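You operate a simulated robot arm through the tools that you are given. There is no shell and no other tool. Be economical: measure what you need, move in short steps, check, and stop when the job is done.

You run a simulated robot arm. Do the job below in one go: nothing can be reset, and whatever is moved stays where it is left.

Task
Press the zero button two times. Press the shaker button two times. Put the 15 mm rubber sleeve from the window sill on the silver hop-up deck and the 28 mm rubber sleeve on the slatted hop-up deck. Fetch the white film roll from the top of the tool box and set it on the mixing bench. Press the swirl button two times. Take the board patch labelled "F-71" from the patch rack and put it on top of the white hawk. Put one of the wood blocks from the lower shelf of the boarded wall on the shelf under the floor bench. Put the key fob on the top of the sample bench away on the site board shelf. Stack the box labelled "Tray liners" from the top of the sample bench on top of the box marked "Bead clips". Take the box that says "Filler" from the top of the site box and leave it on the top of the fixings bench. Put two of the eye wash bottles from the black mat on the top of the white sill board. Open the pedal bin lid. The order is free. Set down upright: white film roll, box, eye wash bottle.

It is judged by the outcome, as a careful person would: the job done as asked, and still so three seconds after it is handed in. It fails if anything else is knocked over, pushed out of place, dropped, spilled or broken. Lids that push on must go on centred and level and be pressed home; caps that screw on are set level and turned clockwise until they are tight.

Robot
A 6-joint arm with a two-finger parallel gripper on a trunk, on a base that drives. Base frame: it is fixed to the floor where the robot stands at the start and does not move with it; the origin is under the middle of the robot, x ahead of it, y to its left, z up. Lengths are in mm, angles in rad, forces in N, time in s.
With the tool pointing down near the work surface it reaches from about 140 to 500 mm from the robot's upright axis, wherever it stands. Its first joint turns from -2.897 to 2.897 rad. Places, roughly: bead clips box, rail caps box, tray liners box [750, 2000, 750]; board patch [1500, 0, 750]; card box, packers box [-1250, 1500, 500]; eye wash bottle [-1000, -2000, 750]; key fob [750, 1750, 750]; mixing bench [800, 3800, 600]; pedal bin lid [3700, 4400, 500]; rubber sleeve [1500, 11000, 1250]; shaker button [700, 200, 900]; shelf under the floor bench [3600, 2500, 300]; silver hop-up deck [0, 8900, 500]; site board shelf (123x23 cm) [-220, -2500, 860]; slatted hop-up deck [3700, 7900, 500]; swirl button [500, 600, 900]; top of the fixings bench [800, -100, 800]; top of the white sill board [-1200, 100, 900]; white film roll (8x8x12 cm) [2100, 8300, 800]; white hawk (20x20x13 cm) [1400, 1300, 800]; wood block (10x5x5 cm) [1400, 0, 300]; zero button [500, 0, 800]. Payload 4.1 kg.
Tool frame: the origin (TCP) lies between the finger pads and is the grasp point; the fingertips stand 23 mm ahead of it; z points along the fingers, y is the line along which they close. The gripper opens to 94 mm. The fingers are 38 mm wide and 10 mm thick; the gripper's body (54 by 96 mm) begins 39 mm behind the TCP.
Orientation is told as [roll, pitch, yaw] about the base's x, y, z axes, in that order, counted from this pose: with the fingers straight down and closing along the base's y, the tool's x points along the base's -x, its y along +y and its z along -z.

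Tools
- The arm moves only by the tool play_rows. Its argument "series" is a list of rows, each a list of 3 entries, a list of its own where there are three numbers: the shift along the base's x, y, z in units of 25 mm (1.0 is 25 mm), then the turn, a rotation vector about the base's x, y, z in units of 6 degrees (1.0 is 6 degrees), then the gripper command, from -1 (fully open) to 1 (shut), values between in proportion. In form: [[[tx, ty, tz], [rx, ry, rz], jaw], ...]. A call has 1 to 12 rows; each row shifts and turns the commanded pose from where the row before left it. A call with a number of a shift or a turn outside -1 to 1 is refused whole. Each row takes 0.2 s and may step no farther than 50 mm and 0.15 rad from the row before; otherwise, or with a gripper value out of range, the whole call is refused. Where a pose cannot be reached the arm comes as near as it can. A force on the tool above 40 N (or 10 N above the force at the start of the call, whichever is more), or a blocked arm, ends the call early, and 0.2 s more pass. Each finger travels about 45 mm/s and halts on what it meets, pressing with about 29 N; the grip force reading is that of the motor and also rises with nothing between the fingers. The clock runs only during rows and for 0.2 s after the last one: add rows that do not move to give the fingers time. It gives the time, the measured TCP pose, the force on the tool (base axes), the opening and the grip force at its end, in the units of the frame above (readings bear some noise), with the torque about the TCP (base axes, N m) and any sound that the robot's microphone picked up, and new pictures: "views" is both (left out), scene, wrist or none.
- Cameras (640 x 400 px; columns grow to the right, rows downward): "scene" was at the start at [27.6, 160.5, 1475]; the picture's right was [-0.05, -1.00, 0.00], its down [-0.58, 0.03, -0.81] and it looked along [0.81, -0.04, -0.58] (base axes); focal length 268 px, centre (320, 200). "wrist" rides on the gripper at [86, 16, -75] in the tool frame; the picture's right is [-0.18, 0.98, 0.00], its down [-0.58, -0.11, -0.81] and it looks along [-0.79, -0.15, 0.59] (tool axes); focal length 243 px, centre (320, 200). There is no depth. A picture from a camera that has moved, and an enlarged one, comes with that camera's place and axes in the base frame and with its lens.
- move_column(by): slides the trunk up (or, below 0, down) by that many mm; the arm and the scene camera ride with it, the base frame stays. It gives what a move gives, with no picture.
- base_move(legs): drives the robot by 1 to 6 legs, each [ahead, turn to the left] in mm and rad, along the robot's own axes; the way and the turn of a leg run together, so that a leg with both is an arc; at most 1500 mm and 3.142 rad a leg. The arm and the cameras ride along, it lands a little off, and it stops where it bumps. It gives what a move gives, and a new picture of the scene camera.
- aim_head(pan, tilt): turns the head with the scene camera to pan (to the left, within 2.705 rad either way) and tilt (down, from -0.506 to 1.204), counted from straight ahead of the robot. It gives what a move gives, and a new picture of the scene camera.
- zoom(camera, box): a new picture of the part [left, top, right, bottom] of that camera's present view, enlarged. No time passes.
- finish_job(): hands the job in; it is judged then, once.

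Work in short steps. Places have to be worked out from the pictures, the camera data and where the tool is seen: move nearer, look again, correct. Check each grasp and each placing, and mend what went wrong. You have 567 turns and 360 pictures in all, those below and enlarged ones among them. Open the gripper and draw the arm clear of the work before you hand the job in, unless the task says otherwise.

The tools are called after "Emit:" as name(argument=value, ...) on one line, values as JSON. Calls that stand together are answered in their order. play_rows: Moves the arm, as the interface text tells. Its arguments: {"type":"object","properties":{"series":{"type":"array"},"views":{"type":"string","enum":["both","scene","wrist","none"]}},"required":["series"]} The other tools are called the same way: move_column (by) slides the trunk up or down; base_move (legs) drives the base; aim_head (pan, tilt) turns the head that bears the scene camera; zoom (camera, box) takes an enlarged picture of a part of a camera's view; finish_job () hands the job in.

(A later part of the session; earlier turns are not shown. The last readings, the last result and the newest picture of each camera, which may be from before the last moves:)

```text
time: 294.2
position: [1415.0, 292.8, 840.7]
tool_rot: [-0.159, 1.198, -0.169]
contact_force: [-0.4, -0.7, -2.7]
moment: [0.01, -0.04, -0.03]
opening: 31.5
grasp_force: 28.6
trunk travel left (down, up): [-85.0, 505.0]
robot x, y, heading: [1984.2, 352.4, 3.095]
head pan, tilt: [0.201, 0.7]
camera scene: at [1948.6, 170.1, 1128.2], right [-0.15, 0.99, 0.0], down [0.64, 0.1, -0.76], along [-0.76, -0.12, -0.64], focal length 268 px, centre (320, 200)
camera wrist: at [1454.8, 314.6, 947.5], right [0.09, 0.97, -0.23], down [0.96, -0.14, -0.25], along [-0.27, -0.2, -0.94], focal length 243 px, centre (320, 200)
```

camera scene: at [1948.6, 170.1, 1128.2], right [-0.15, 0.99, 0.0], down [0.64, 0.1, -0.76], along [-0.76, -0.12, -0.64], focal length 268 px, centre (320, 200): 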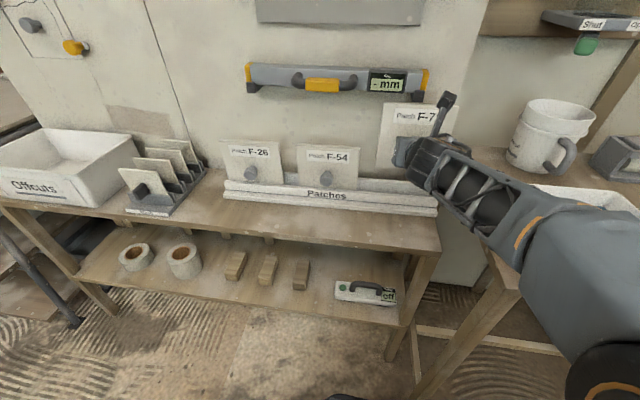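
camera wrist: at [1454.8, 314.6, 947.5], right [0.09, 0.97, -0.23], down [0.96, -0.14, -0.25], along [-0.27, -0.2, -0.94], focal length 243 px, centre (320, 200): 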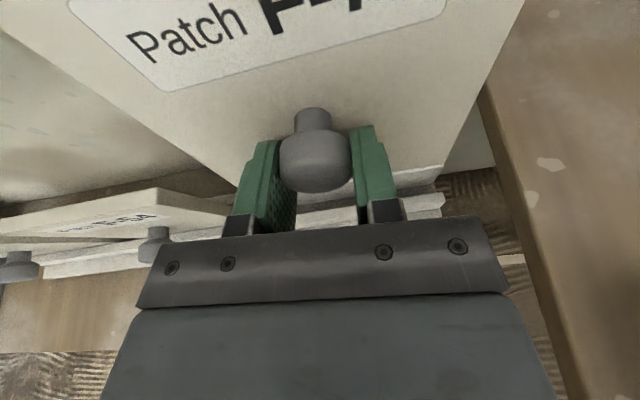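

Patch F-71 is out. Pull back, raise the trunk and drive to the white hawk (≈[1430,1300]).

Emit:
play_rows(series=[[[0.4, 0, 0.8], [0, 0, 0], 1], [[0.8, 0, 0.8], [0, 0, 0], 1], [[0.8, 0, 0.8], [0, 0, 0], 1], [[0.8, 0, 0.8], [0, 0, 0], 1], [[0.8, 0, 0], [0, 0, 0], 1], [[0.8, 0, 0], [0, 0, 0], 1], [[0.8, 0, 0], [0, 0, 0], 1], [[0.8, 0, 0], [0, 0, 0], 1], [[0.8, 0, 0], [0, 0, 0], 1], [[0.8, 0, 0], [0, 0, 0], 1]], views="none")

Emit:
move_column(by=150)

Emit:
base_move(legs=[[-120, 0], [0, -1.525], [880, 0], [0, 1.571]])

Emit:
aim_head(pan=0.0, tilt=0.6)

```text
time: 296.4
position: [1564.6, 278.4, 861.1]
tool_rot: [0.028, 1.046, -0.006]
contact_force: [-0.2, -0.7, -2.0]
moment: [0.0, -0.08, 0.02]
opening: 31.3
grasp_force: 28.5
trunk travel left (down, up): [-85.0, 505.0]
robot x, y, heading: [1979.9, 354.5, 3.092]
head pan, tilt: [0.201, 0.7]
stopped in row 10: the arm was blocked; the commanded pose is now the measured one
```

```text
time: 298.2
position: [1570.2, 279.9, 1015.3]
tool_rot: [0.023, 1.053, -0.011]
contact_force: [0.8, 0.8, -1.5]
moment: [-0.01, -0.07, -0.01]
opening: 31.4
grasp_force: 28.8
trunk travel left (down, up): [-235.0, 355.0]
robot x, y, heading: [1983.7, 353.3, 3.091]
head pan, tilt: [0.201, 0.7]
```

```text
time: 311.2
position: [1691.2, 1134.2, 1015.2]
tool_rot: [0.02, 1.054, 0.041]
contact_force: [-0.7, -0.4, -1.7]
moment: [-0.01, -0.07, -0.02]
opening: 31.6
grasp_force: 28.6
trunk travel left (down, up): [-235.0, 355.0]
robot x, y, heading: [2098.8, 1231.7, -3.134]
head pan, tilt: [0.201, 0.7]
camera scene: at [2075.5, 1045.1, 1278.2], right [-0.21, 0.98, 0.0], down [0.63, 0.13, -0.76], along [-0.75, -0.16, -0.64], focal length 268 px, centre (320, 200)
```

scene: 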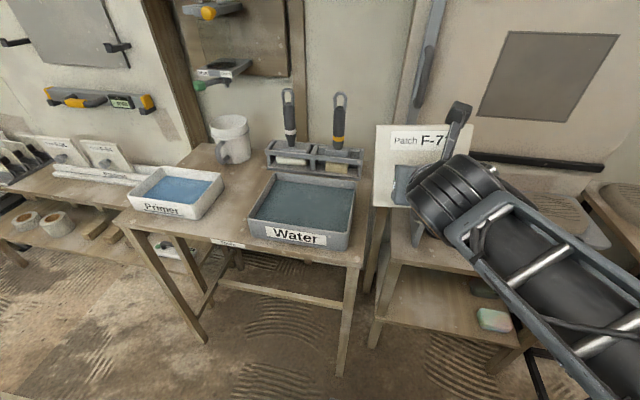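

```text
time: 312.0
position: [1690.9, 1134.1, 1014.4]
tool_rot: [0.02, 1.055, 0.043]
contact_force: [-0.5, 0.8, -2.0]
moment: [0.05, -0.09, 0.01]
opening: 31.2
grasp_force: 29.0
trunk travel left (down, up): [-235.0, 355.0]
robot x, y, heading: [2099.2, 1230.4, -3.138]
head pan, tilt: [0.0, 0.6]
camera scene: at [2070.2, 1062.0, 1286.9], right [-0.01, 1.0, 0.0], down [0.57, 0.0, -0.82], along [-0.82, -0.01, -0.57], focal length 268 px, centre (320, 200)
```

scene: 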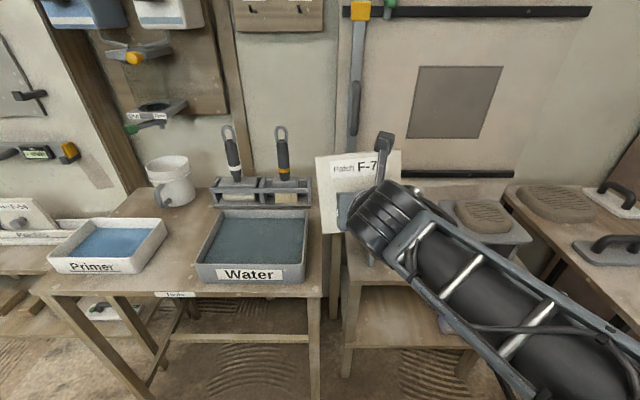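

The patch is held. I pitch the tool back so the patch lies flat (knob up), then look for the hawk.

Emit:
play_rows(series=[[[0, 0, 0.3], [0, -1, 0], 1], [[0, 0, 0.3], [0, -1, 0], 1], [[0, 0, 0.3], [0, -1, 0], 1], [[0, 0, 0.3], [0, -1, 0], 1], [[0, 0, 0], [0, -1, 0], 1], [[0, 0, 0], [0, -1, 0], 1], [[0, 0, 0], [0, -1, 0], 1], [[0, 0, 0], [0, -1, 0], 1], [[0, 0, 0], [0, -1, 0], 1], [[0, 0, 0], [0, -1, 0], 1], [[0, 0, 0], [0, -1, 0], 1], [[0, 0, 0], [0, -1, 0], 1]], views="none")

Emit:
play_rows(series=[[[0, 0, 0], [0, -1, 0], 1], [[0, 0, 0], [0, -0.6, 0], 1], [[0, 0, 0], [0, 0, 0], 1]], views="both")

```text
time: 314.6
position: [1691.2, 1134.7, 1044.9]
tool_rot: [-0.019, -0.203, 0.022]
contact_force: [0.2, 0.9, -2.4]
moment: [0.04, 0.02, -0.01]
opening: 31.4
grasp_force: 28.9
trunk travel left (down, up): [-235.0, 355.0]
robot x, y, heading: [2094.2, 1233.7, -3.139]
head pan, tilt: [0.0, 0.6]
```

```text
time: 315.4
position: [1700.2, 1133.6, 1008.6]
tool_rot: [-0.024, -0.367, 0.021]
contact_force: [1.0, -0.5, -2.5]
moment: [0.0, -0.05, 0.0]
opening: 31.5
grasp_force: 28.8
out of reach, approached as far as the arm can: row 1, 2
trunk travel left (down, up): [-235.0, 355.0]
robot x, y, heading: [2098.7, 1233.8, -3.133]
head pan, tilt: [0.0, 0.6]
camera scene: at [2070.1, 1062.0, 1286.9], right [-0.01, 1.0, 0.0], down [0.57, 0.0, -0.82], along [-0.82, -0.01, -0.57], focal length 268 px, centre (320, 200)
camera wrist: at [1592.9, 1149.5, 1047.5], right [0.16, 0.99, 0.04], down [0.25, -0.08, 0.96], along [0.95, -0.14, -0.26], focal length 243 px, centre (320, 200)
```

scene: 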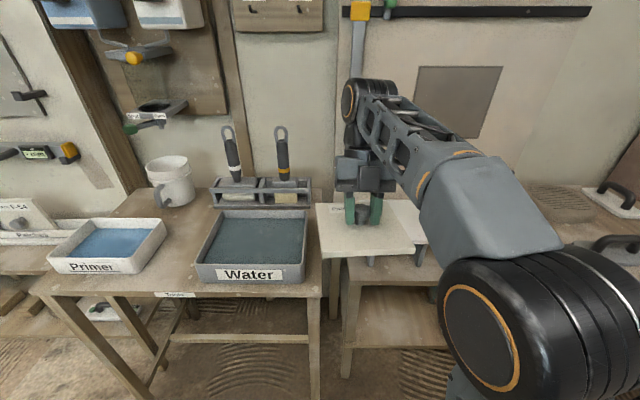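
wrist: 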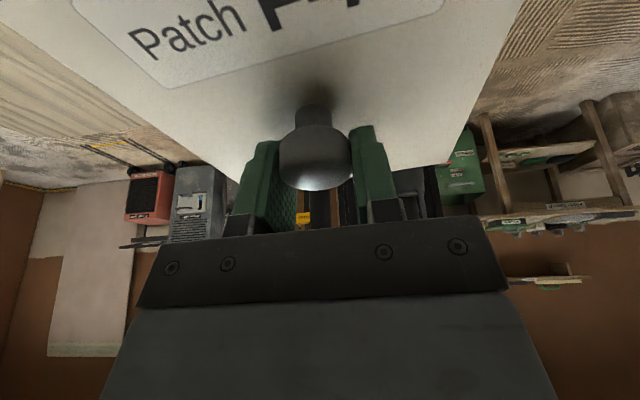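

The patch now lies flat. Zoom to see the hawk behind it.

Emit:
zoom(camera="scene", box=[300, 160, 500, 290])

```text
3.08 times, centred on (400, 225) of scene
camera zoom: at [2070.1, 1062.0, 1286.9], right [-0.01, 1.0, 0.0], down [0.57, 0.0, -0.82], along [-0.82, -0.01, -0.57], focal length 826 px, centre (74, 123)
```

zoom: 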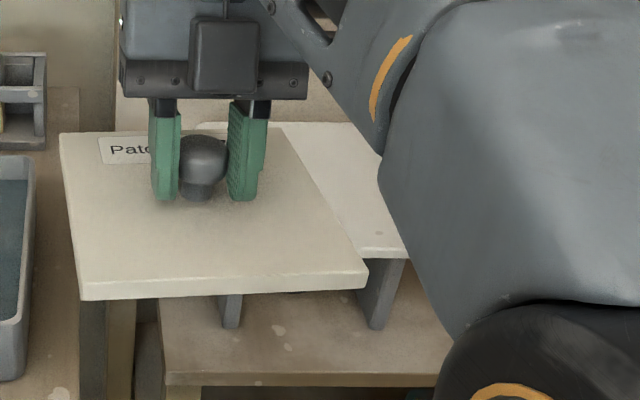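

The hawk top is ≈z 810, centre ≈[1463,1232]. I drive 185 mm closer, then look again.

Emit:
base_move(legs=[[185, 0]])

Emit:
aim_head(pan=-0.45, tilt=0.85)

```text
time: 316.8
position: [1545.2, 1131.7, 1007.9]
tool_rot: [-0.022, -0.367, 0.023]
contact_force: [-0.2, 0.1, -2.1]
moment: [0.02, -0.03, -0.03]
opening: 31.5
grasp_force: 28.4
trunk travel left (down, up): [-235.0, 355.0]
robot x, y, heading: [1940.9, 1227.7, -3.129]
head pan, tilt: [0.0, 0.6]
stopped in leg 1: the robot was blocked; the commanded pose is now the measured one
camera scene: at [1916.0, 1060.7, 1286.9], right [-0.01, 1.0, 0.0], down [0.57, 0.01, -0.82], along [-0.82, -0.01, -0.57], focal length 268 px, centre (320, 200)
```

scene: 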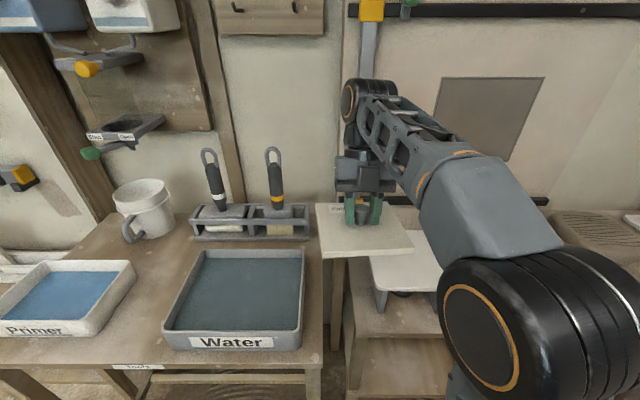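

```text
time: 317.7
position: [1546.4, 1131.7, 1008.8]
tool_rot: [-0.023, -0.367, 0.023]
contact_force: [-0.9, -0.2, -2.1]
moment: [0.02, -0.01, 0.05]
opening: 31.4
grasp_force: 29.1
trunk travel left (down, up): [-235.0, 355.0]
robot x, y, heading: [1941.2, 1227.6, -3.134]
head pan, tilt: [-0.45, 0.85]
camera scene: at [1933.8, 1094.9, 1266.0], right [0.43, 0.9, 0.0], down [0.68, -0.32, -0.66], along [-0.6, 0.28, -0.75], focal length 268 px, centre (320, 200)
```

scene: 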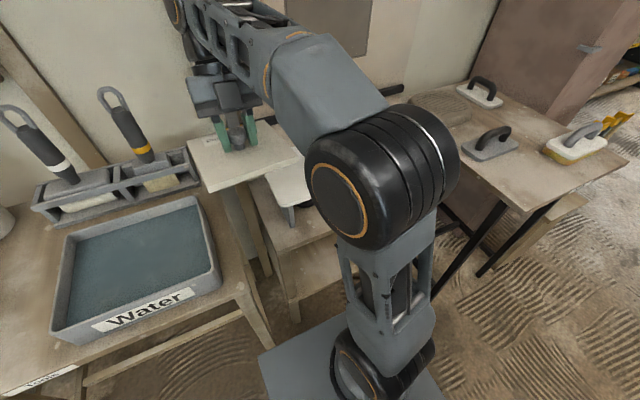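

I touched the tool table and stopped; back off 15 mm. The hawk's centre is ≈[1461,1285], so I move the patch above it.

Emit:
base_move(legs=[[-15, 0]])

Emit:
play_rows(series=[[[-0.55, 0.88, 0], [0, 0, 0], 1], [[-0.55, 0.88, 0], [0, 0, 0], 1], [[-0.55, 0.88, 0], [0, 0, 0], 1], [[-0.55, 0.88, 0], [0, 0, 0], 1], [[-0.55, 0.88, 0], [0, 0, 0], 1], [[-0.55, 0.88, 0], [0, 0, 0], 1], [[-0.55, 0.88, 0], [0, 0, 0], 1], [[0, 0, 0], [0, 0, 0], 1]], views="scene")

Emit:
aim_head(pan=0.0, tilt=0.7)

```text
time: 318.4
position: [1560.6, 1130.7, 1009.7]
tool_rot: [-0.022, -0.366, 0.023]
contact_force: [0.5, -1.0, -2.7]
moment: [-0.03, -0.03, 0.0]
opening: 31.3
grasp_force: 29.0
trunk travel left (down, up): [-235.0, 355.0]
robot x, y, heading: [1958.2, 1228.3, -3.132]
head pan, tilt: [-0.45, 0.85]
camera scene: at [1948.7, 1095.0, 1266.0], right [0.43, 0.9, 0.0], down [0.68, -0.32, -0.66], along [-0.6, 0.28, -0.75], focal length 268 px, centre (320, 200)
```

scene: 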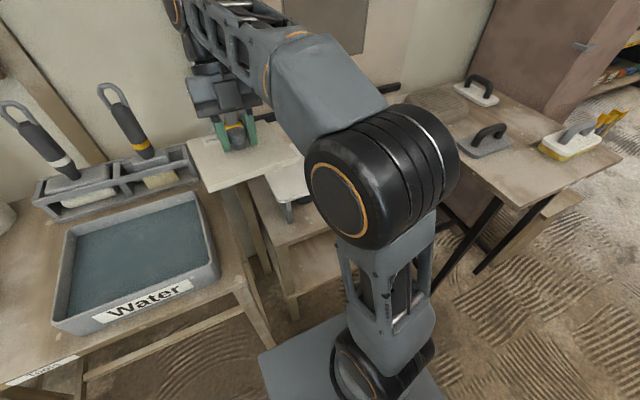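

```text
time: 320.2
position: [1503.2, 1166.9, 987.7]
tool_rot: [-0.023, -0.367, 0.017]
contact_force: [-0.9, 0.3, -2.7]
moment: [0.0, -0.03, -0.02]
opening: 31.2
grasp_force: 29.0
out of reach, approached as far as the arm can: row 2, 3, 4, 5, 6, 7
trunk travel left (down, up): [-235.0, 355.0]
robot x, y, heading: [1960.0, 1227.9, -3.137]
head pan, tilt: [-0.45, 0.85]
camera scene: at [1948.8, 1095.0, 1266.0], right [0.43, 0.9, 0.0], down [0.68, -0.32, -0.66], along [-0.6, 0.28, -0.75], focal length 268 px, centre (320, 200)
```

scene: 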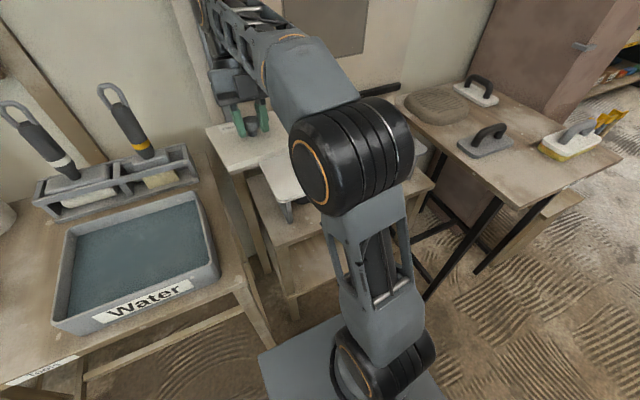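

```text
time: 321.1
position: [1503.9, 1167.0, 987.0]
tool_rot: [-0.021, -0.368, 0.017]
contact_force: [-0.8, 0.2, -1.8]
moment: [-0.05, 0.01, 0.01]
opening: 30.9
grasp_force: 29.4
trunk travel left (down, up): [-235.0, 355.0]
robot x, y, heading: [1959.1, 1229.8, -3.135]
head pan, tilt: [0.0, 0.7]
camera scene: at [1934.6, 1061.0, 1278.2], right [-0.01, 1.0, 0.0], down [0.64, 0.01, -0.76], along [-0.76, -0.01, -0.64], focal length 268 px, centre (320, 200)
```

scene: 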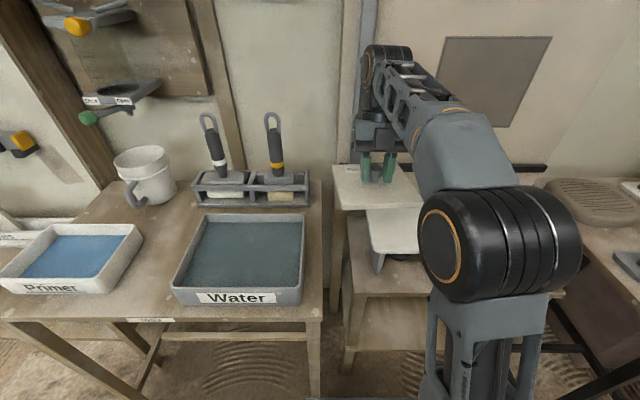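

The wrist roll limit is interfering; the patch's yaw doesn't matter, so I turn it back -0.4 rad while moving toward the hawk.

Emit:
play_rows(series=[[[0, 0.3, 0], [0, 0, -1], 1], [[0, 0.6, 0], [0, 0, -1], 1], [[-0.2, 0.8, 0], [0, 0, -1], 1], [[-0.2, 0.8, 0], [0, 0, -1], 1], [[-0.2, 0.8, 0], [0, 0, -1], 1], [[-0.2, 0.8, 0], [0, 0, 0], 1], [[-0.2, 0.6, 0], [0, 0, 0], 1], [[-0.2, 0, 0], [0, 0, 0], 1]], views="scene")

```text
time: 322.9
position: [1476.7, 1285.2, 985.6]
tool_rot: [-0.023, -0.363, -0.501]
contact_force: [-0.3, 0.1, -2.3]
moment: [-0.01, 0.0, 0.01]
opening: 31.3
grasp_force: 29.4
out of reach, approached as far as the arm can: row 8
trunk travel left (down, up): [-235.0, 355.0]
robot x, y, heading: [1962.1, 1226.7, -3.135]
head pan, tilt: [0.0, 0.7]
camera scene: at [1934.6, 1061.0, 1278.3], right [-0.01, 1.0, 0.0], down [0.64, 0.01, -0.76], along [-0.76, -0.01, -0.64], focal length 268 px, centre (320, 200)
```

scene: 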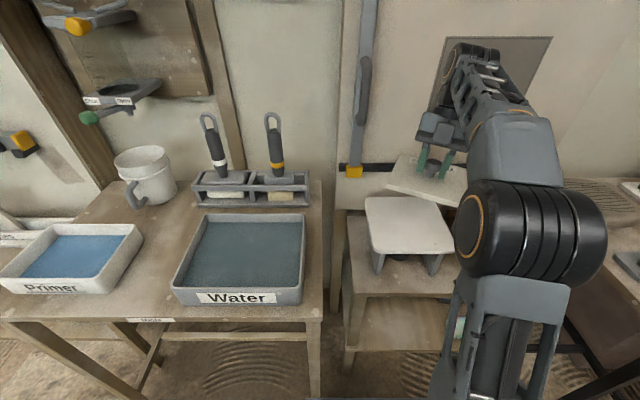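

The hawk is now in full view. I raise the trunk 200 mm to triangulate its height.

Emit:
zoom(camera="scene", box=[340, 130, 500, 290])

Emit:
move_column(by=200)

Emit:
zoom(camera="scene", box=[320, 200, 480, 360])

```text
2.50 times, centred on (420, 210) of scene
camera zoom: at [1934.6, 1061.0, 1278.3], right [-0.01, 1.0, 0.0], down [0.64, 0.01, -0.76], along [-0.76, -0.01, -0.64], focal length 671 px, centre (70, 175)
```

zoom: 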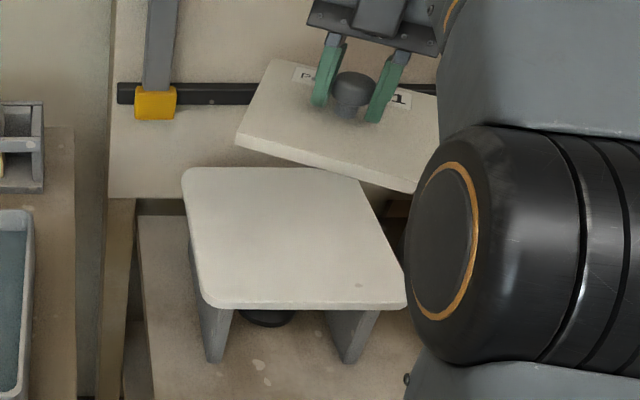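

```text
time: 325.1
position: [1476.8, 1284.8, 1185.6]
tool_rot: [-0.025, -0.363, -0.5]
contact_force: [-0.8, -0.1, -2.2]
moment: [-0.05, 0.0, 0.0]
opening: 31.3
grasp_force: 29.1
trunk travel left (down, up): [-435.0, 155.0]
robot x, y, heading: [1959.8, 1228.0, -3.136]
head pan, tilt: [0.0, 0.7]
```

```text
2.50 times, centred on (400, 280) of scene
camera zoom: at [1934.5, 1060.9, 1478.2], right [-0.01, 1.0, 0.0], down [0.64, 0.01, -0.76], along [-0.76, -0.01, -0.64], focal length 671 px, centre (120, 0)
```

zoom: 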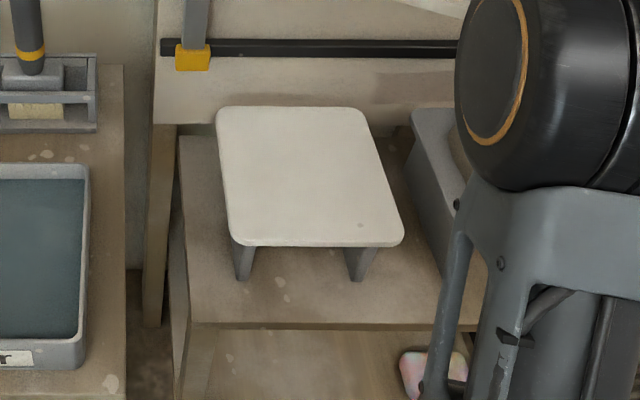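

Hawk top z≈789, x 1339–1538, y 1182–1372, centre [1439,1277]. I lower the arm relative to the trunk and try to reach 37 mm further.

Emit:
play_rows(series=[[[-0.3, -0.05, -1], [0, 0, 0], 1], [[-0.3, -0.05, -1], [0, 0, 0], 1], [[-0.3, -0.05, -1], [0, 0, 0], 1], [[-0.3, -0.05, -1], [0, 0, 0], 1], [[-0.3, -0.05, 0], [0, 0, 0], 1]], views="none")

```text
time: 326.3
position: [1439.4, 1278.4, 1085.1]
tool_rot: [-0.024, -0.364, -0.499]
contact_force: [-0.8, 0.5, -2.5]
moment: [0.02, -0.02, 0.03]
opening: 31.2
grasp_force: 29.1
trunk travel left (down, up): [-435.0, 155.0]
robot x, y, heading: [1956.5, 1227.9, -3.13]
head pan, tilt: [0.0, 0.7]
```

Reached the hawk centre. Lower the trunk to hover and check.

Emit:
move_column(by=-210)

Emit:
zoom(camera="scene", box=[320, 120, 520, 300])

```text
time: 328.6
position: [1438.9, 1279.4, 875.5]
tool_rot: [-0.025, -0.363, -0.499]
contact_force: [-1.3, 0.7, -3.0]
moment: [0.0, -0.03, 0.01]
opening: 31.5
grasp_force: 29.2
trunk travel left (down, up): [-225.0, 365.0]
robot x, y, heading: [1958.8, 1229.0, -3.136]
head pan, tilt: [0.0, 0.7]
```

```text
2.22 times, centred on (420, 210) of scene
camera zoom: at [1934.5, 1061.0, 1268.3], right [-0.01, 1.0, 0.0], down [0.64, 0.01, -0.76], along [-0.76, -0.01, -0.64], focal length 596 px, centre (98, 178)
```

zoom: 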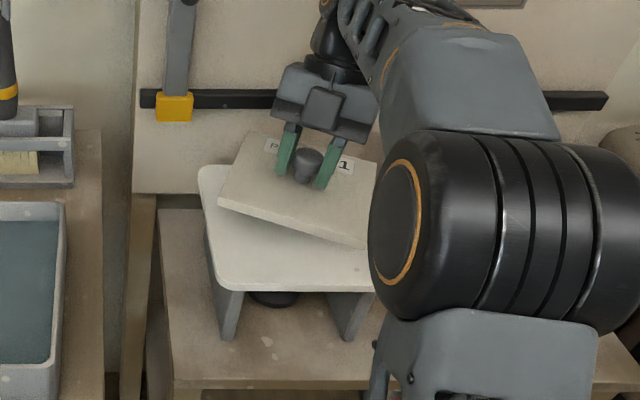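

The patch is over the hawk. Lower in small steps to contact.

Emit:
play_rows(series=[[[0, 0, -0.3], [0, 0, 0], 1], [[0, 0, -0.3], [0, 0, 0], 1], [[0, 0, -0.2], [0, 0, 0], 1], [[0, 0, -0.2], [0, 0, 0], 1], [[0, 0, -0.12], [0, 0, 0], 1], [[0, 0, -0.12], [0, 0, 0], 1], [[0, 0, -0.12], [0, 0, 0], 1], [[0, 0, -0.12], [0, 0, 0], 1], [[0, 0, -0.12], [0, 0, 0], 1]], views="none")

```text
time: 330.6
position: [1439.3, 1279.5, 834.9]
tool_rot: [-0.024, -0.364, -0.501]
contact_force: [0.2, 0.8, -2.3]
moment: [0.0, -0.02, 0.0]
opening: 31.2
grasp_force: 29.8
trunk travel left (down, up): [-225.0, 365.0]
robot x, y, heading: [1961.0, 1229.3, -3.134]
head pan, tilt: [0.0, 0.7]
```

Emit:
play_rows(series=[[[0, 0, -0.1], [0, 0, 0], 1], [[0, 0, -0.1], [0, 0, 0], 1], [[0, 0, -0.1], [0, 0, 0], 1], [[0, 0, -0.1], [0, 0, 0], 1]], views="none")

Emit:
zoom(camera="scene", box=[320, 120, 520, 300])

```text
time: 331.6
position: [1439.6, 1278.2, 827.1]
tool_rot: [-0.025, -0.361, -0.5]
contact_force: [2.6, -4.0, 9.5]
moment: [0.69, 0.58, 0.01]
opening: 31.7
grasp_force: 29.0
trunk travel left (down, up): [-225.0, 365.0]
robot x, y, heading: [1955.3, 1227.9, -3.131]
head pan, tilt: [0.0, 0.7]
```

```text
2.22 times, centred on (420, 210) of scene
camera zoom: at [1935.7, 1060.4, 1268.3], right [-0.01, 1.0, 0.0], down [0.64, 0.01, -0.77], along [-0.77, -0.01, -0.64], focal length 596 px, centre (98, 178)
```

zoom: 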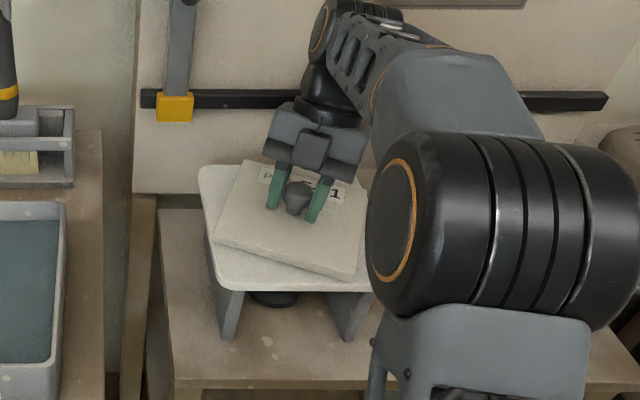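

Seated. Release and lift away.

Emit:
play_rows(series=[[[0, 0, 0.08], [0, 0, 0], 0.6], [[0, 0, 0], [0, 0, 0], 0], [[0, 0, 0], [0, 0, 0], -0.5], [[0, 0, 0], [0, 0, 0], -1], [[0, 0, 0], [0, 0, 0], -1], [[0, 0, 0.6], [0, 0, 0], -1], [[0, 0, 1], [0, 0, 0], -1], [[0, 0, 1], [0, 0, 0], -1], [[0, 0, 1], [0, 0, 0], -1], [[0.2, 0, 1], [0, 0, 0], -1], [[0.5, 0, 1], [0, 0, 0], -1]], views="none")

Emit:
zoom(camera="scene", box=[320, 120, 520, 300])

```text
time: 334.0
position: [1458.2, 1280.0, 967.5]
tool_rot: [-0.025, -0.36, -0.503]
contact_force: [-0.5, 1.0, 0.1]
moment: [0.02, 0.0, 0.01]
opening: 93.9
grasp_force: 0.0
trunk travel left (down, up): [-225.0, 365.0]
robot x, y, heading: [1954.4, 1230.9, -3.13]
head pan, tilt: [0.0, 0.7]
```

```text
2.22 times, centred on (420, 210) of scene
camera zoom: at [1934.5, 1060.9, 1268.3], right [-0.01, 1.0, 0.0], down [0.64, 0.01, -0.76], along [-0.76, -0.01, -0.64], focal length 596 px, centre (98, 178)
```

zoom: 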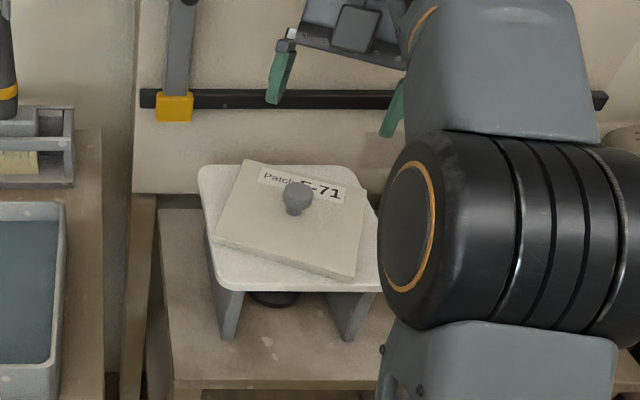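

F-71 rests flat on the hawk. Next the wood block on the lower shelf (right-most at ≈[1385,14,285]). I retract/straighten the arm and drive there.

Emit:
play_rows(series=[[[0.6, -0.3, 0.6], [0, 0, 1], -1], [[0.6, -0.3, 0.6], [0, 0, 1], -1], [[0.6, -0.3, 0.6], [0, 0, 1], -1], [[0.6, -0.3, 0], [0, 0, 0.5], -1], [[0.6, -0.3, 0], [0, 1, 0], -1], [[0.6, -0.3, 0], [0, 1, 0], -1], [[0.6, -0.3, 0], [0, 1, 0], -1], [[0.6, -0.3, 0], [0, 0.4, 0], -1]], views="none")

Emit:
base_move(legs=[[-130, 0], [0, 1.571], [1190, 0], [0, -1.571], [170, 0]])

Emit:
aim_head(pan=0.2, tilt=0.9)

```text
time: 335.8
position: [1585.5, 1198.5, 989.4]
tool_rot: [-0.07, -0.009, -0.127]
contact_force: [-0.1, -0.9, -0.1]
moment: [0.0, 0.01, 0.02]
opening: 94.0
grasp_force: 0.1
out of reach, approached as far as the arm can: row 1, 2, 3, 4
trunk travel left (down, up): [-225.0, 365.0]
robot x, y, heading: [1955.6, 1231.1, -3.131]
head pan, tilt: [0.0, 0.7]
```

```text
time: 351.4
position: [1580.0, -11.4, 988.9]
tool_rot: [-0.072, -0.007, -0.085]
contact_force: [0.6, 0.1, -0.2]
moment: [0.03, 0.02, -0.02]
opening: 93.9
grasp_force: 0.0
trunk travel left (down, up): [-225.0, 365.0]
robot x, y, heading: [1951.5, 36.5, -3.087]
head pan, tilt: [0.0, 0.7]
camera scene: at [1934.6, -134.7, 1268.3], right [-0.05, 1.0, 0.0], down [0.64, 0.03, -0.77], along [-0.76, -0.04, -0.64], focal length 268 px, centre (320, 200)
```

scene: 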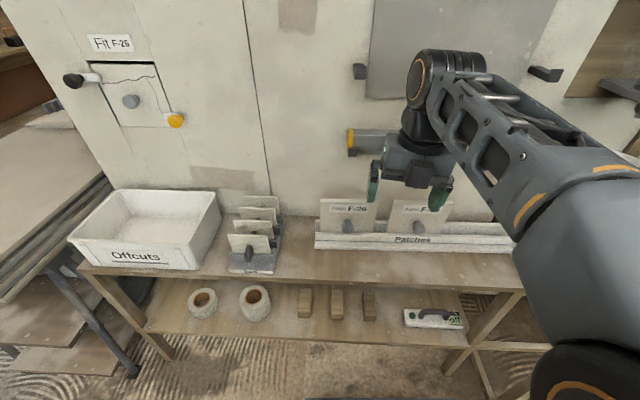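

```text
time: 352.1
position: [1580.8, -12.3, 989.0]
tool_rot: [-0.071, -0.008, -0.086]
contact_force: [0.7, 0.6, 0.2]
moment: [-0.01, 0.03, 0.0]
opening: 94.1
grasp_force: 0.1
trunk travel left (down, up): [-225.0, 365.0]
robot x, y, heading: [1951.2, 33.7, -3.092]
head pan, tilt: [0.201, 0.901]
camera scene: at [1946.0, -149.2, 1252.2], right [-0.25, 0.97, 0.0], down [0.76, 0.19, -0.62], along [-0.6, -0.15, -0.78], focal length 268 px, centre (320, 200)
```

scene: 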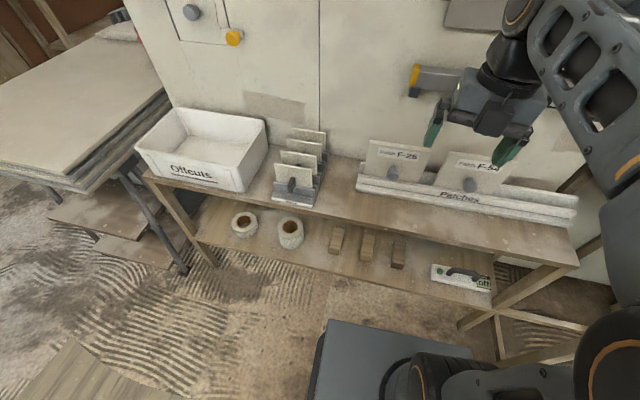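

The block is at ≈[1380,28,290], straight ahead. I back up to have room, lower the trunk fully, then pitch the tool forward and down in front of the bench.

Emit:
base_move(legs=[[-120, -0.04]])

Emit:
move_column(by=-222)

Emit:
play_rows(series=[[[0, 0.1, -0.8], [0, 1, 0], -1], [[0, 0.1, -0.8], [0, 1, 0], -1], [[0, 0.1, -0.8], [0, 1, 0], -1], [[0, 0.1, -0.8], [0, 1, 0], -1], [[0, 0.1, -0.8], [0, 1, 0], -1], [[0, 0.1, -0.8], [0, 1, 0], -1], [[0, 0.1, -0.8], [0, 1, 0], -1], [[0, 0.1, -0.8], [0, 1, 0], -1], [[0, 0.1, -0.8], [0, 1, 0], -1], [[0, 0.1, -0.8], [0, 1, 0], -1], [[0, 0.1, -0.8], [0, 0.5, 0], -1], [[0, 0.1, -0.8], [0, 0, 0], -1]], views="both")

```text
time: 353.4
position: [1698.8, 7.9, 988.6]
tool_rot: [-0.071, -0.008, -0.13]
contact_force: [-0.8, -0.6, -0.4]
moment: [0.0, -0.02, 0.02]
opening: 93.9
grasp_force: 0.0
trunk travel left (down, up): [-225.0, 365.0]
robot x, y, heading: [2069.5, 38.2, -3.133]
head pan, tilt: [0.201, 0.901]
camera scene: at [2058.5, -145.5, 1252.1], right [-0.21, 0.98, 0.0], down [0.77, 0.16, -0.62], along [-0.61, -0.13, -0.78], focal length 268 px, centre (320, 200)
```

scene: 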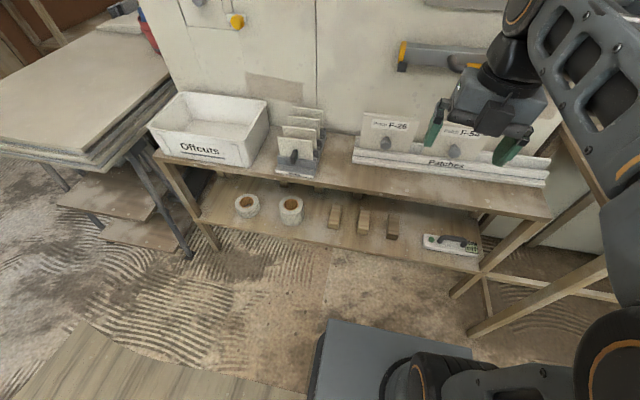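

```text
time: 355.7
position: [1699.5, 7.2, 767.7]
tool_rot: [-0.071, -0.01, -0.126]
contact_force: [0.4, 0.0, -0.6]
moment: [-0.01, -0.01, -0.01]
opening: 93.9
grasp_force: 0.1
trunk travel left (down, up): [-3.0, 587.0]
robot x, y, heading: [2074.1, 36.2, -3.136]
head pan, tilt: [0.201, 0.901]
```

```text
time: 358.3
position: [1614.5, 13.2, 582.9]
tool_rot: [-0.312, 1.074, -0.271]
contact_force: [-0.4, -0.4, -0.4]
moment: [-0.03, -0.02, 0.01]
opening: 94.0
grasp_force: 0.0
out of reach, approached as far as the arm can: row 5, 7, 8, 9, 10, 11, 12
trunk travel left (down, up): [-3.0, 587.0]
robot x, y, heading: [2073.4, 40.8, -3.132]
head pan, tilt: [0.201, 0.901]
camera scene: at [2058.8, -145.5, 1030.2], right [-0.21, 0.98, 0.0], down [0.77, 0.16, -0.62], along [-0.61, -0.13, -0.78], focal length 268 px, centre (320, 200)
camera wrist: at [1640.7, 46.2, 690.2], right [0.08, 0.95, -0.31], down [0.98, -0.12, -0.13], along [-0.16, -0.29, -0.94], focal length 243 px, centre (320, 200)
```

scene: 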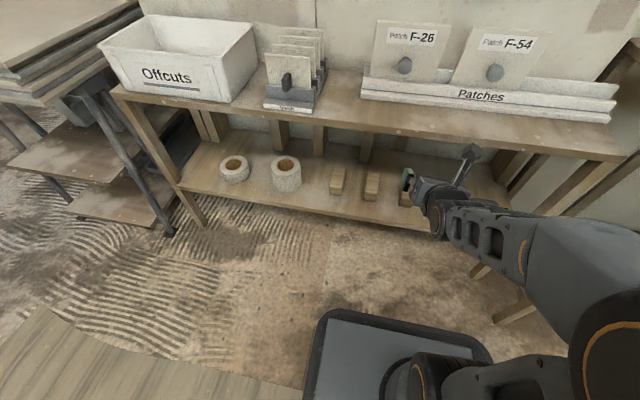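
wrist: 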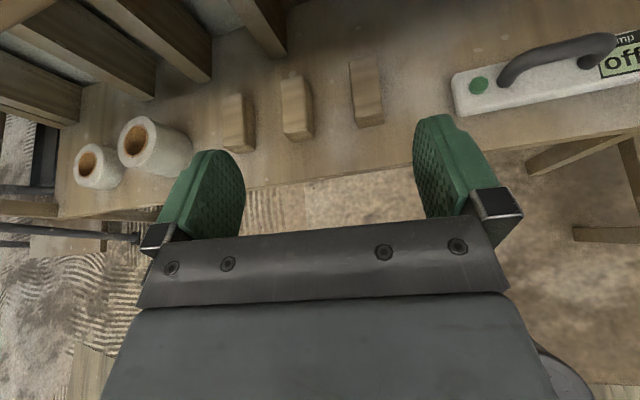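

The flipped wrist limits how low I can go here. I return the tool to its natural orientation (camera below) and will use a moderate forward tilt from further back.

Emit:
play_rows(series=[[[0.3, 0, 0.8], [0, -1, 0], -1], [[0.3, 0, 0.8], [0, -1, 0], -1], [[0.3, 0, 0.5], [0, -1, 0], -1], [[0.3, 0, 0.5], [0, -1, 0], -1], [[0, 0, 0.5], [0, -1, 0], -1], [[0, 0, 0.5], [0, -1, 0], -1], [[0, 0, 0.5], [0, -1, 0], -1], [[0, 0, 0], [0, -1, 0], -1], [[0, 0, 0], [0, -1, 0], -1], [[0, 0, 0], [0, -1, 0], -1], [[0, 0, 0], [0, 0, -1], -1], [[0, 0, 0], [0, 0, -1], -1]], views="none")

Emit:
play_rows(series=[[[0, 0, 0], [0, 0, -1], -1], [[0, 0, 0], [0, 0, -1], -1], [[0, 0, 0], [0, 0, -1], -1], [[0, 0, 0], [0, 0, -1], -1], [[0, 0, 0], [0, 0, -1], -1], [[0, 0, 0], [0, 0, -1], -1], [[0, 0, 0], [0, 0, -1], -1], [[0, 0, 0], [0, 0, -1], -1], [[0, 0, 0], [0, 0, -1], -1], [[0, 0, 0], [0, 0, -1], -1], [[0, 0, 0], [0, 0, -1], -1], [[0, 0, 0], [0, 0, -1], -1]], views="none")

Emit:
play_rows(series=[[[0, 0, 0], [0, 0, -1], -1], [[0, 0, 0], [0, 0, -1], -1], [[0, 0, 0], [0, 0, -1], -1], [[0, 0, 0], [0, 0, -1], -1], [[0, 0, 0], [0, 0, -1], -1], [[0, 0, 0], [0, 0, -1], -1], [[0, 0, 0], [0, 0, -1], -1], [[0, 0, 0], [0, 0, -1], -1], [[0, 0, 0], [0, 0, -1], -1], [[0, 0, 0], [0, 0, -1], -1], [[0, 0, 0], [0, 0, -1], -1], [[0, 0, 0], [0, 0, -1], -1]], views="none")

```text
time: 360.9
position: [1638.4, 14.1, 675.6]
tool_rot: [-0.064, 0.102, -0.339]
contact_force: [0.1, -0.4, -0.5]
moment: [0.0, -0.03, 0.01]
opening: 94.0
grasp_force: 0.0
out of reach, approached as far as the arm can: row 2
trunk travel left (down, up): [-3.0, 587.0]
robot x, y, heading: [2071.4, 36.7, -3.131]
head pan, tilt: [0.201, 0.901]
```

```text
time: 363.5
position: [1638.8, 14.7, 675.5]
tool_rot: [-0.063, 0.101, -1.598]
contact_force: [0.6, 0.0, 0.5]
moment: [0.02, 0.0, 0.01]
opening: 93.7
grasp_force: 0.0
trunk travel left (down, up): [-3.0, 587.0]
robot x, y, heading: [2070.8, 36.4, -3.138]
head pan, tilt: [0.201, 0.901]
```

```text
time: 366.1
position: [1637.6, 14.0, 676.1]
tool_rot: [-0.065, 0.105, -2.854]
contact_force: [-0.3, 0.7, 0.0]
moment: [0.01, -0.04, 0.01]
opening: 94.0
grasp_force: 0.1
trunk travel left (down, up): [-3.0, 587.0]
robot x, y, heading: [2074.2, 34.4, -3.134]
head pan, tilt: [0.201, 0.901]
```

Emit:
play_rows(series=[[[0, 0, -1], [-0.2, 0, -0.92], -1], [[0, 0, -1], [-0.2, 0, -0.92], -1], [[0, 0.1, -1], [-0.2, 0, -0.92], -1], [[0, 0.1, -1], [0, 1, 0], -1], [[0, 0.1, -1], [0, 1, 0], -1], [[0, 0.1, -1], [0, 1, 0], -1], [[0, 0.1, -1], [0, 1, 0], -1], [[0, 0.1, -1], [0, 1, 0], -1], [[0, 0, -1], [0, 1, 0], -1], [[0, 0, -1], [0, 0.7, 0], -1], [[0, 0, -1], [0, 0, 0], -1]], views="both")

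```text
time: 368.5
position: [1637.7, 31.3, 407.2]
tool_rot: [-0.009, -0.608, -3.134]
contact_force: [-0.9, 0.3, -0.2]
moment: [-0.01, 0.05, 0.01]
opening: 94.0
grasp_force: 0.0
out of reach, approached as far as the arm can: row 9
trunk travel left (down, up): [-3.0, 587.0]
robot x, y, heading: [2071.1, 39.8, -3.135]
head pan, tilt: [0.201, 0.901]
camera scene: at [2058.8, -145.5, 1030.2], right [-0.21, 0.98, 0.0], down [0.77, 0.16, -0.62], along [-0.61, -0.13, -0.78], focal length 268 px, centre (320, 200)
camera wrist: at [1752.1, 16.1, 419.1], right [-0.15, -0.98, 0.1], down [-0.02, 0.1, 0.99], along [-0.99, 0.14, -0.03], focal length 243 px, centre (320, 200)
```

scene: 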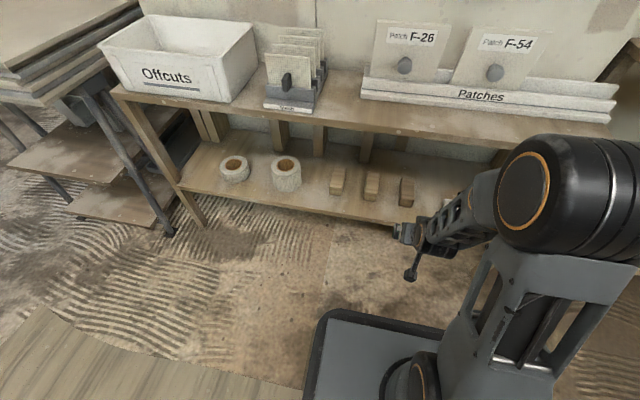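
wrist: 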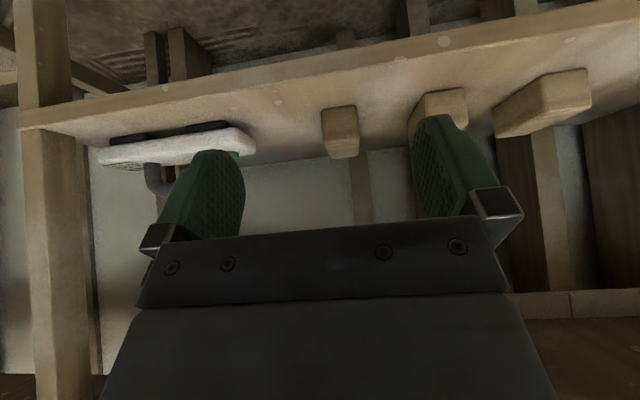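

Natural orientation reaches low. Zoom in on the scene to locate the right-most block better.

Emit:
zoom(camera="scene", box=[310, 150, 470, 250])

```text
4.00 times, centred on (390, 200) of scene
camera zoom: at [2058.8, -145.5, 1030.2], right [-0.21, 0.98, 0.0], down [0.77, 0.16, -0.62], along [-0.61, -0.13, -0.78], focal length 1074 px, centre (40, 200)
```

zoom: 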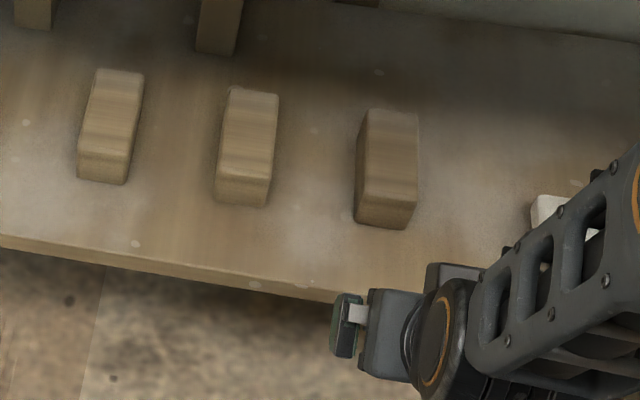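

Block top z≈338, centre ≈[1405,22], shelf ≈288. I extend under the bench top at z≈400.

Emit:
play_rows(series=[[[-1, -0.05, 0], [0, 0, 0], -1], [[-1, -0.05, 0], [0, 0, 0], -1], [[-1, -0.05, 0], [0, 0, 0], -1], [[-1, -0.05, 0], [0, 0, 0], -1], [[-1, -0.05, 0], [0, 0, 0], -1]], views="both")

```text
time: 369.7
position: [1513.0, 25.1, 408.3]
tool_rot: [-0.006, -0.609, -3.134]
contact_force: [0.0, -0.8, -0.1]
moment: [0.01, -0.01, 0.02]
opening: 93.9
grasp_force: 0.0
trunk travel left (down, up): [-3.0, 587.0]
robot x, y, heading: [2067.5, 38.9, -3.141]
head pan, tilt: [0.201, 0.901]
camera scene: at [2058.7, -145.5, 1030.1], right [-0.21, 0.98, 0.0], down [0.77, 0.16, -0.62], along [-0.61, -0.13, -0.78], focal length 268 px, centre (320, 200)
camera wrist: at [1626.0, 9.9, 418.4], right [-0.15, -0.98, 0.1], down [-0.02, 0.1, 0.99], along [-0.99, 0.14, -0.03], focal length 243 px, centre (320, 200)
```

scene: 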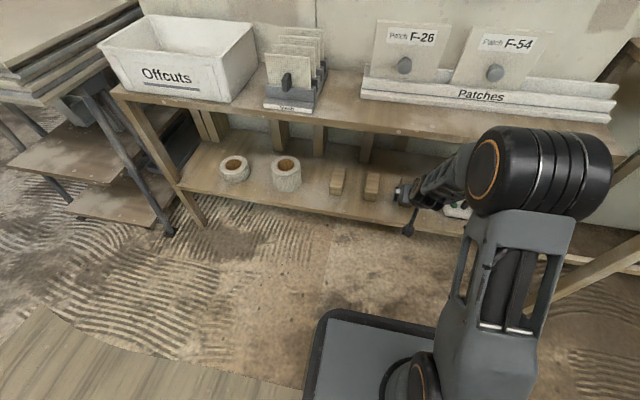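
wrist: 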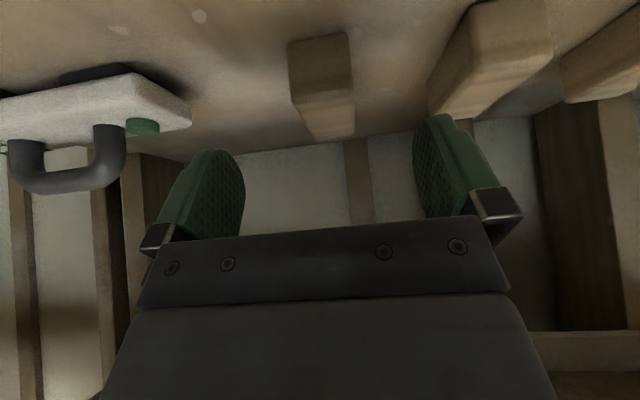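

Alignment matches (block y≈26). Extend the remaining ~103 mm then lower.

Emit:
play_rows(series=[[[-1, 0, 0], [0, 0, 0], -1], [[-1, 0, 0], [0, 0, 0], -1], [[-1, 0, 0], [0, 0, 0], -1], [[-1, 0, 0], [0, 0, 0], -1], [[0, 0, -0.8], [0, 0, 0], -1], [[0, 0, -0.8], [0, 0, 0], -1], [[0, 0, 0], [0, 0, 0], -1]], views="both")

```text
time: 371.3
position: [1457.0, 30.9, 382.8]
tool_rot: [-0.012, -0.602, -3.133]
contact_force: [-0.1, -0.5, 0.2]
moment: [-0.02, 0.04, 0.01]
opening: 94.0
grasp_force: 0.0
out of reach, approached as far as the arm can: row 2, 3, 4, 6
trunk travel left (down, up): [-3.0, 587.0]
robot x, y, heading: [2069.8, 34.6, -3.136]
head pan, tilt: [0.201, 0.901]
camera scene: at [2058.6, -145.5, 1030.1], right [-0.21, 0.98, 0.0], down [0.77, 0.16, -0.62], along [-0.61, -0.13, -0.78], focal length 268 px, centre (320, 200)
camera wrist: at [1570.5, 13.8, 394.7], right [-0.15, -0.98, 0.09], down [-0.02, 0.1, 0.99], along [-0.99, 0.15, -0.04], focal length 243 px, centre (320, 200)
```

scene: 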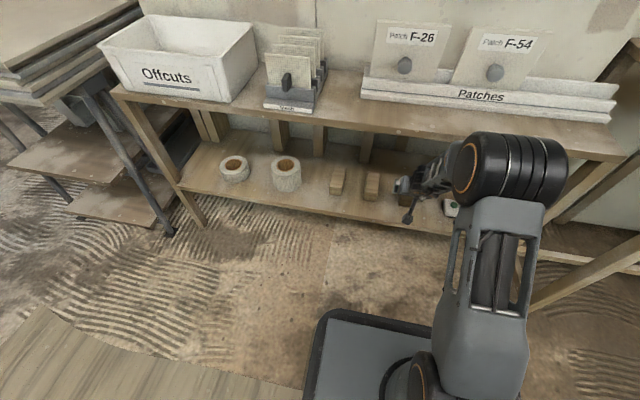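
wrist: 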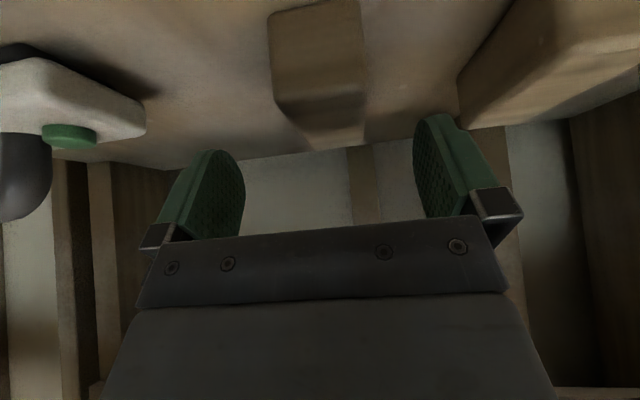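

The arm is at its reach limit, so I drive forward 70 mm and then lower onto the block.

Emit:
base_move(legs=[[70, 0]])

Emit:
play_rows(series=[[[0.4, -0.1, -0.5], [0, 0, 0], -1], [[0.4, 0, -0.5], [0, 0, 0], -1], [[0, 0, 0], [0, 0, 0], -1]], views="wrist")

```text
time: 372.4
position: [1406.8, 28.5, 372.1]
tool_rot: [-0.013, -0.573, -3.133]
contact_force: [0.3, -0.2, -1.3]
moment: [0.0, -0.02, 0.0]
opening: 93.9
grasp_force: 0.1
trunk travel left (down, up): [-3.0, 587.0]
robot x, y, heading: [2010.0, 41.0, -3.137]
head pan, tilt: [0.201, 0.901]
stopped in leg 1: the robot was blocked; the commanded pose is now the measured one
camera scene: at [1996.5, -145.9, 1030.4], right [-0.21, 0.98, 0.0], down [0.77, 0.16, -0.62], along [-0.61, -0.13, -0.78], focal length 268 px, centre (320, 200)
```

scene: 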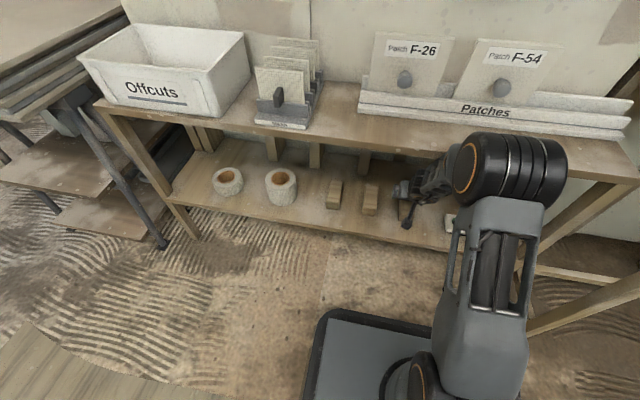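

```text
time: 373.2
position: [1414.8, 31.2, 362.2]
tool_rot: [-0.024, -0.569, -3.134]
contact_force: [-0.4, -1.1, -0.6]
moment: [-0.01, 0.03, -0.05]
opening: 94.1
grasp_force: 0.0
out of reach, approached as far as the arm can: row 1, 2
trunk travel left (down, up): [-3.0, 587.0]
robot x, y, heading: [2007.8, 36.4, -3.132]
head pan, tilt: [0.201, 0.901]
camera wrist: at [1527.7, 14.1, 377.7], right [-0.16, -0.98, 0.08], down [-0.05, 0.09, 0.99], along [-0.99, 0.15, -0.07], focal length 243 px, centre (320, 200)
```

wrist: 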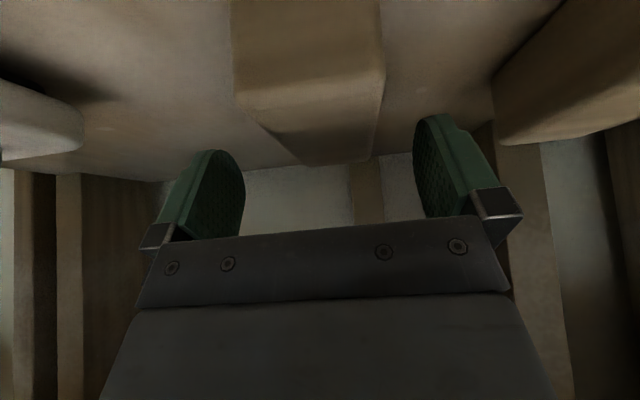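

The base was blocked; I check where the forearm is relative to the bench-top edge.

Emit:
zoom(camera="scene", box=[340, 90, 600, 260])

```text
2.35 times, centred on (470, 175) of scene
camera zoom: at [1995.7, -145.9, 1030.1], right [-0.21, 0.98, 0.0], down [0.77, 0.16, -0.62], along [-0.61, -0.13, -0.78], focal length 632 px, centre (-33, 259)
```

zoom: 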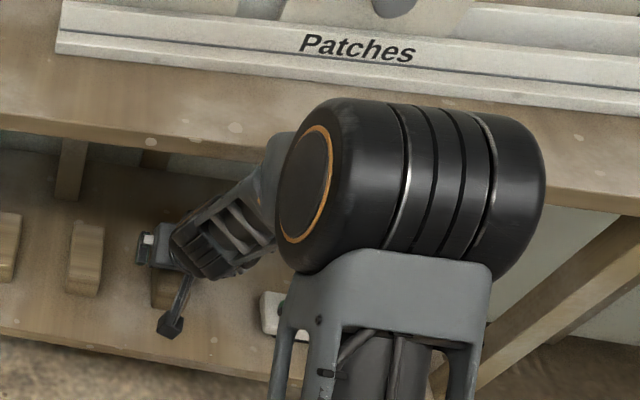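

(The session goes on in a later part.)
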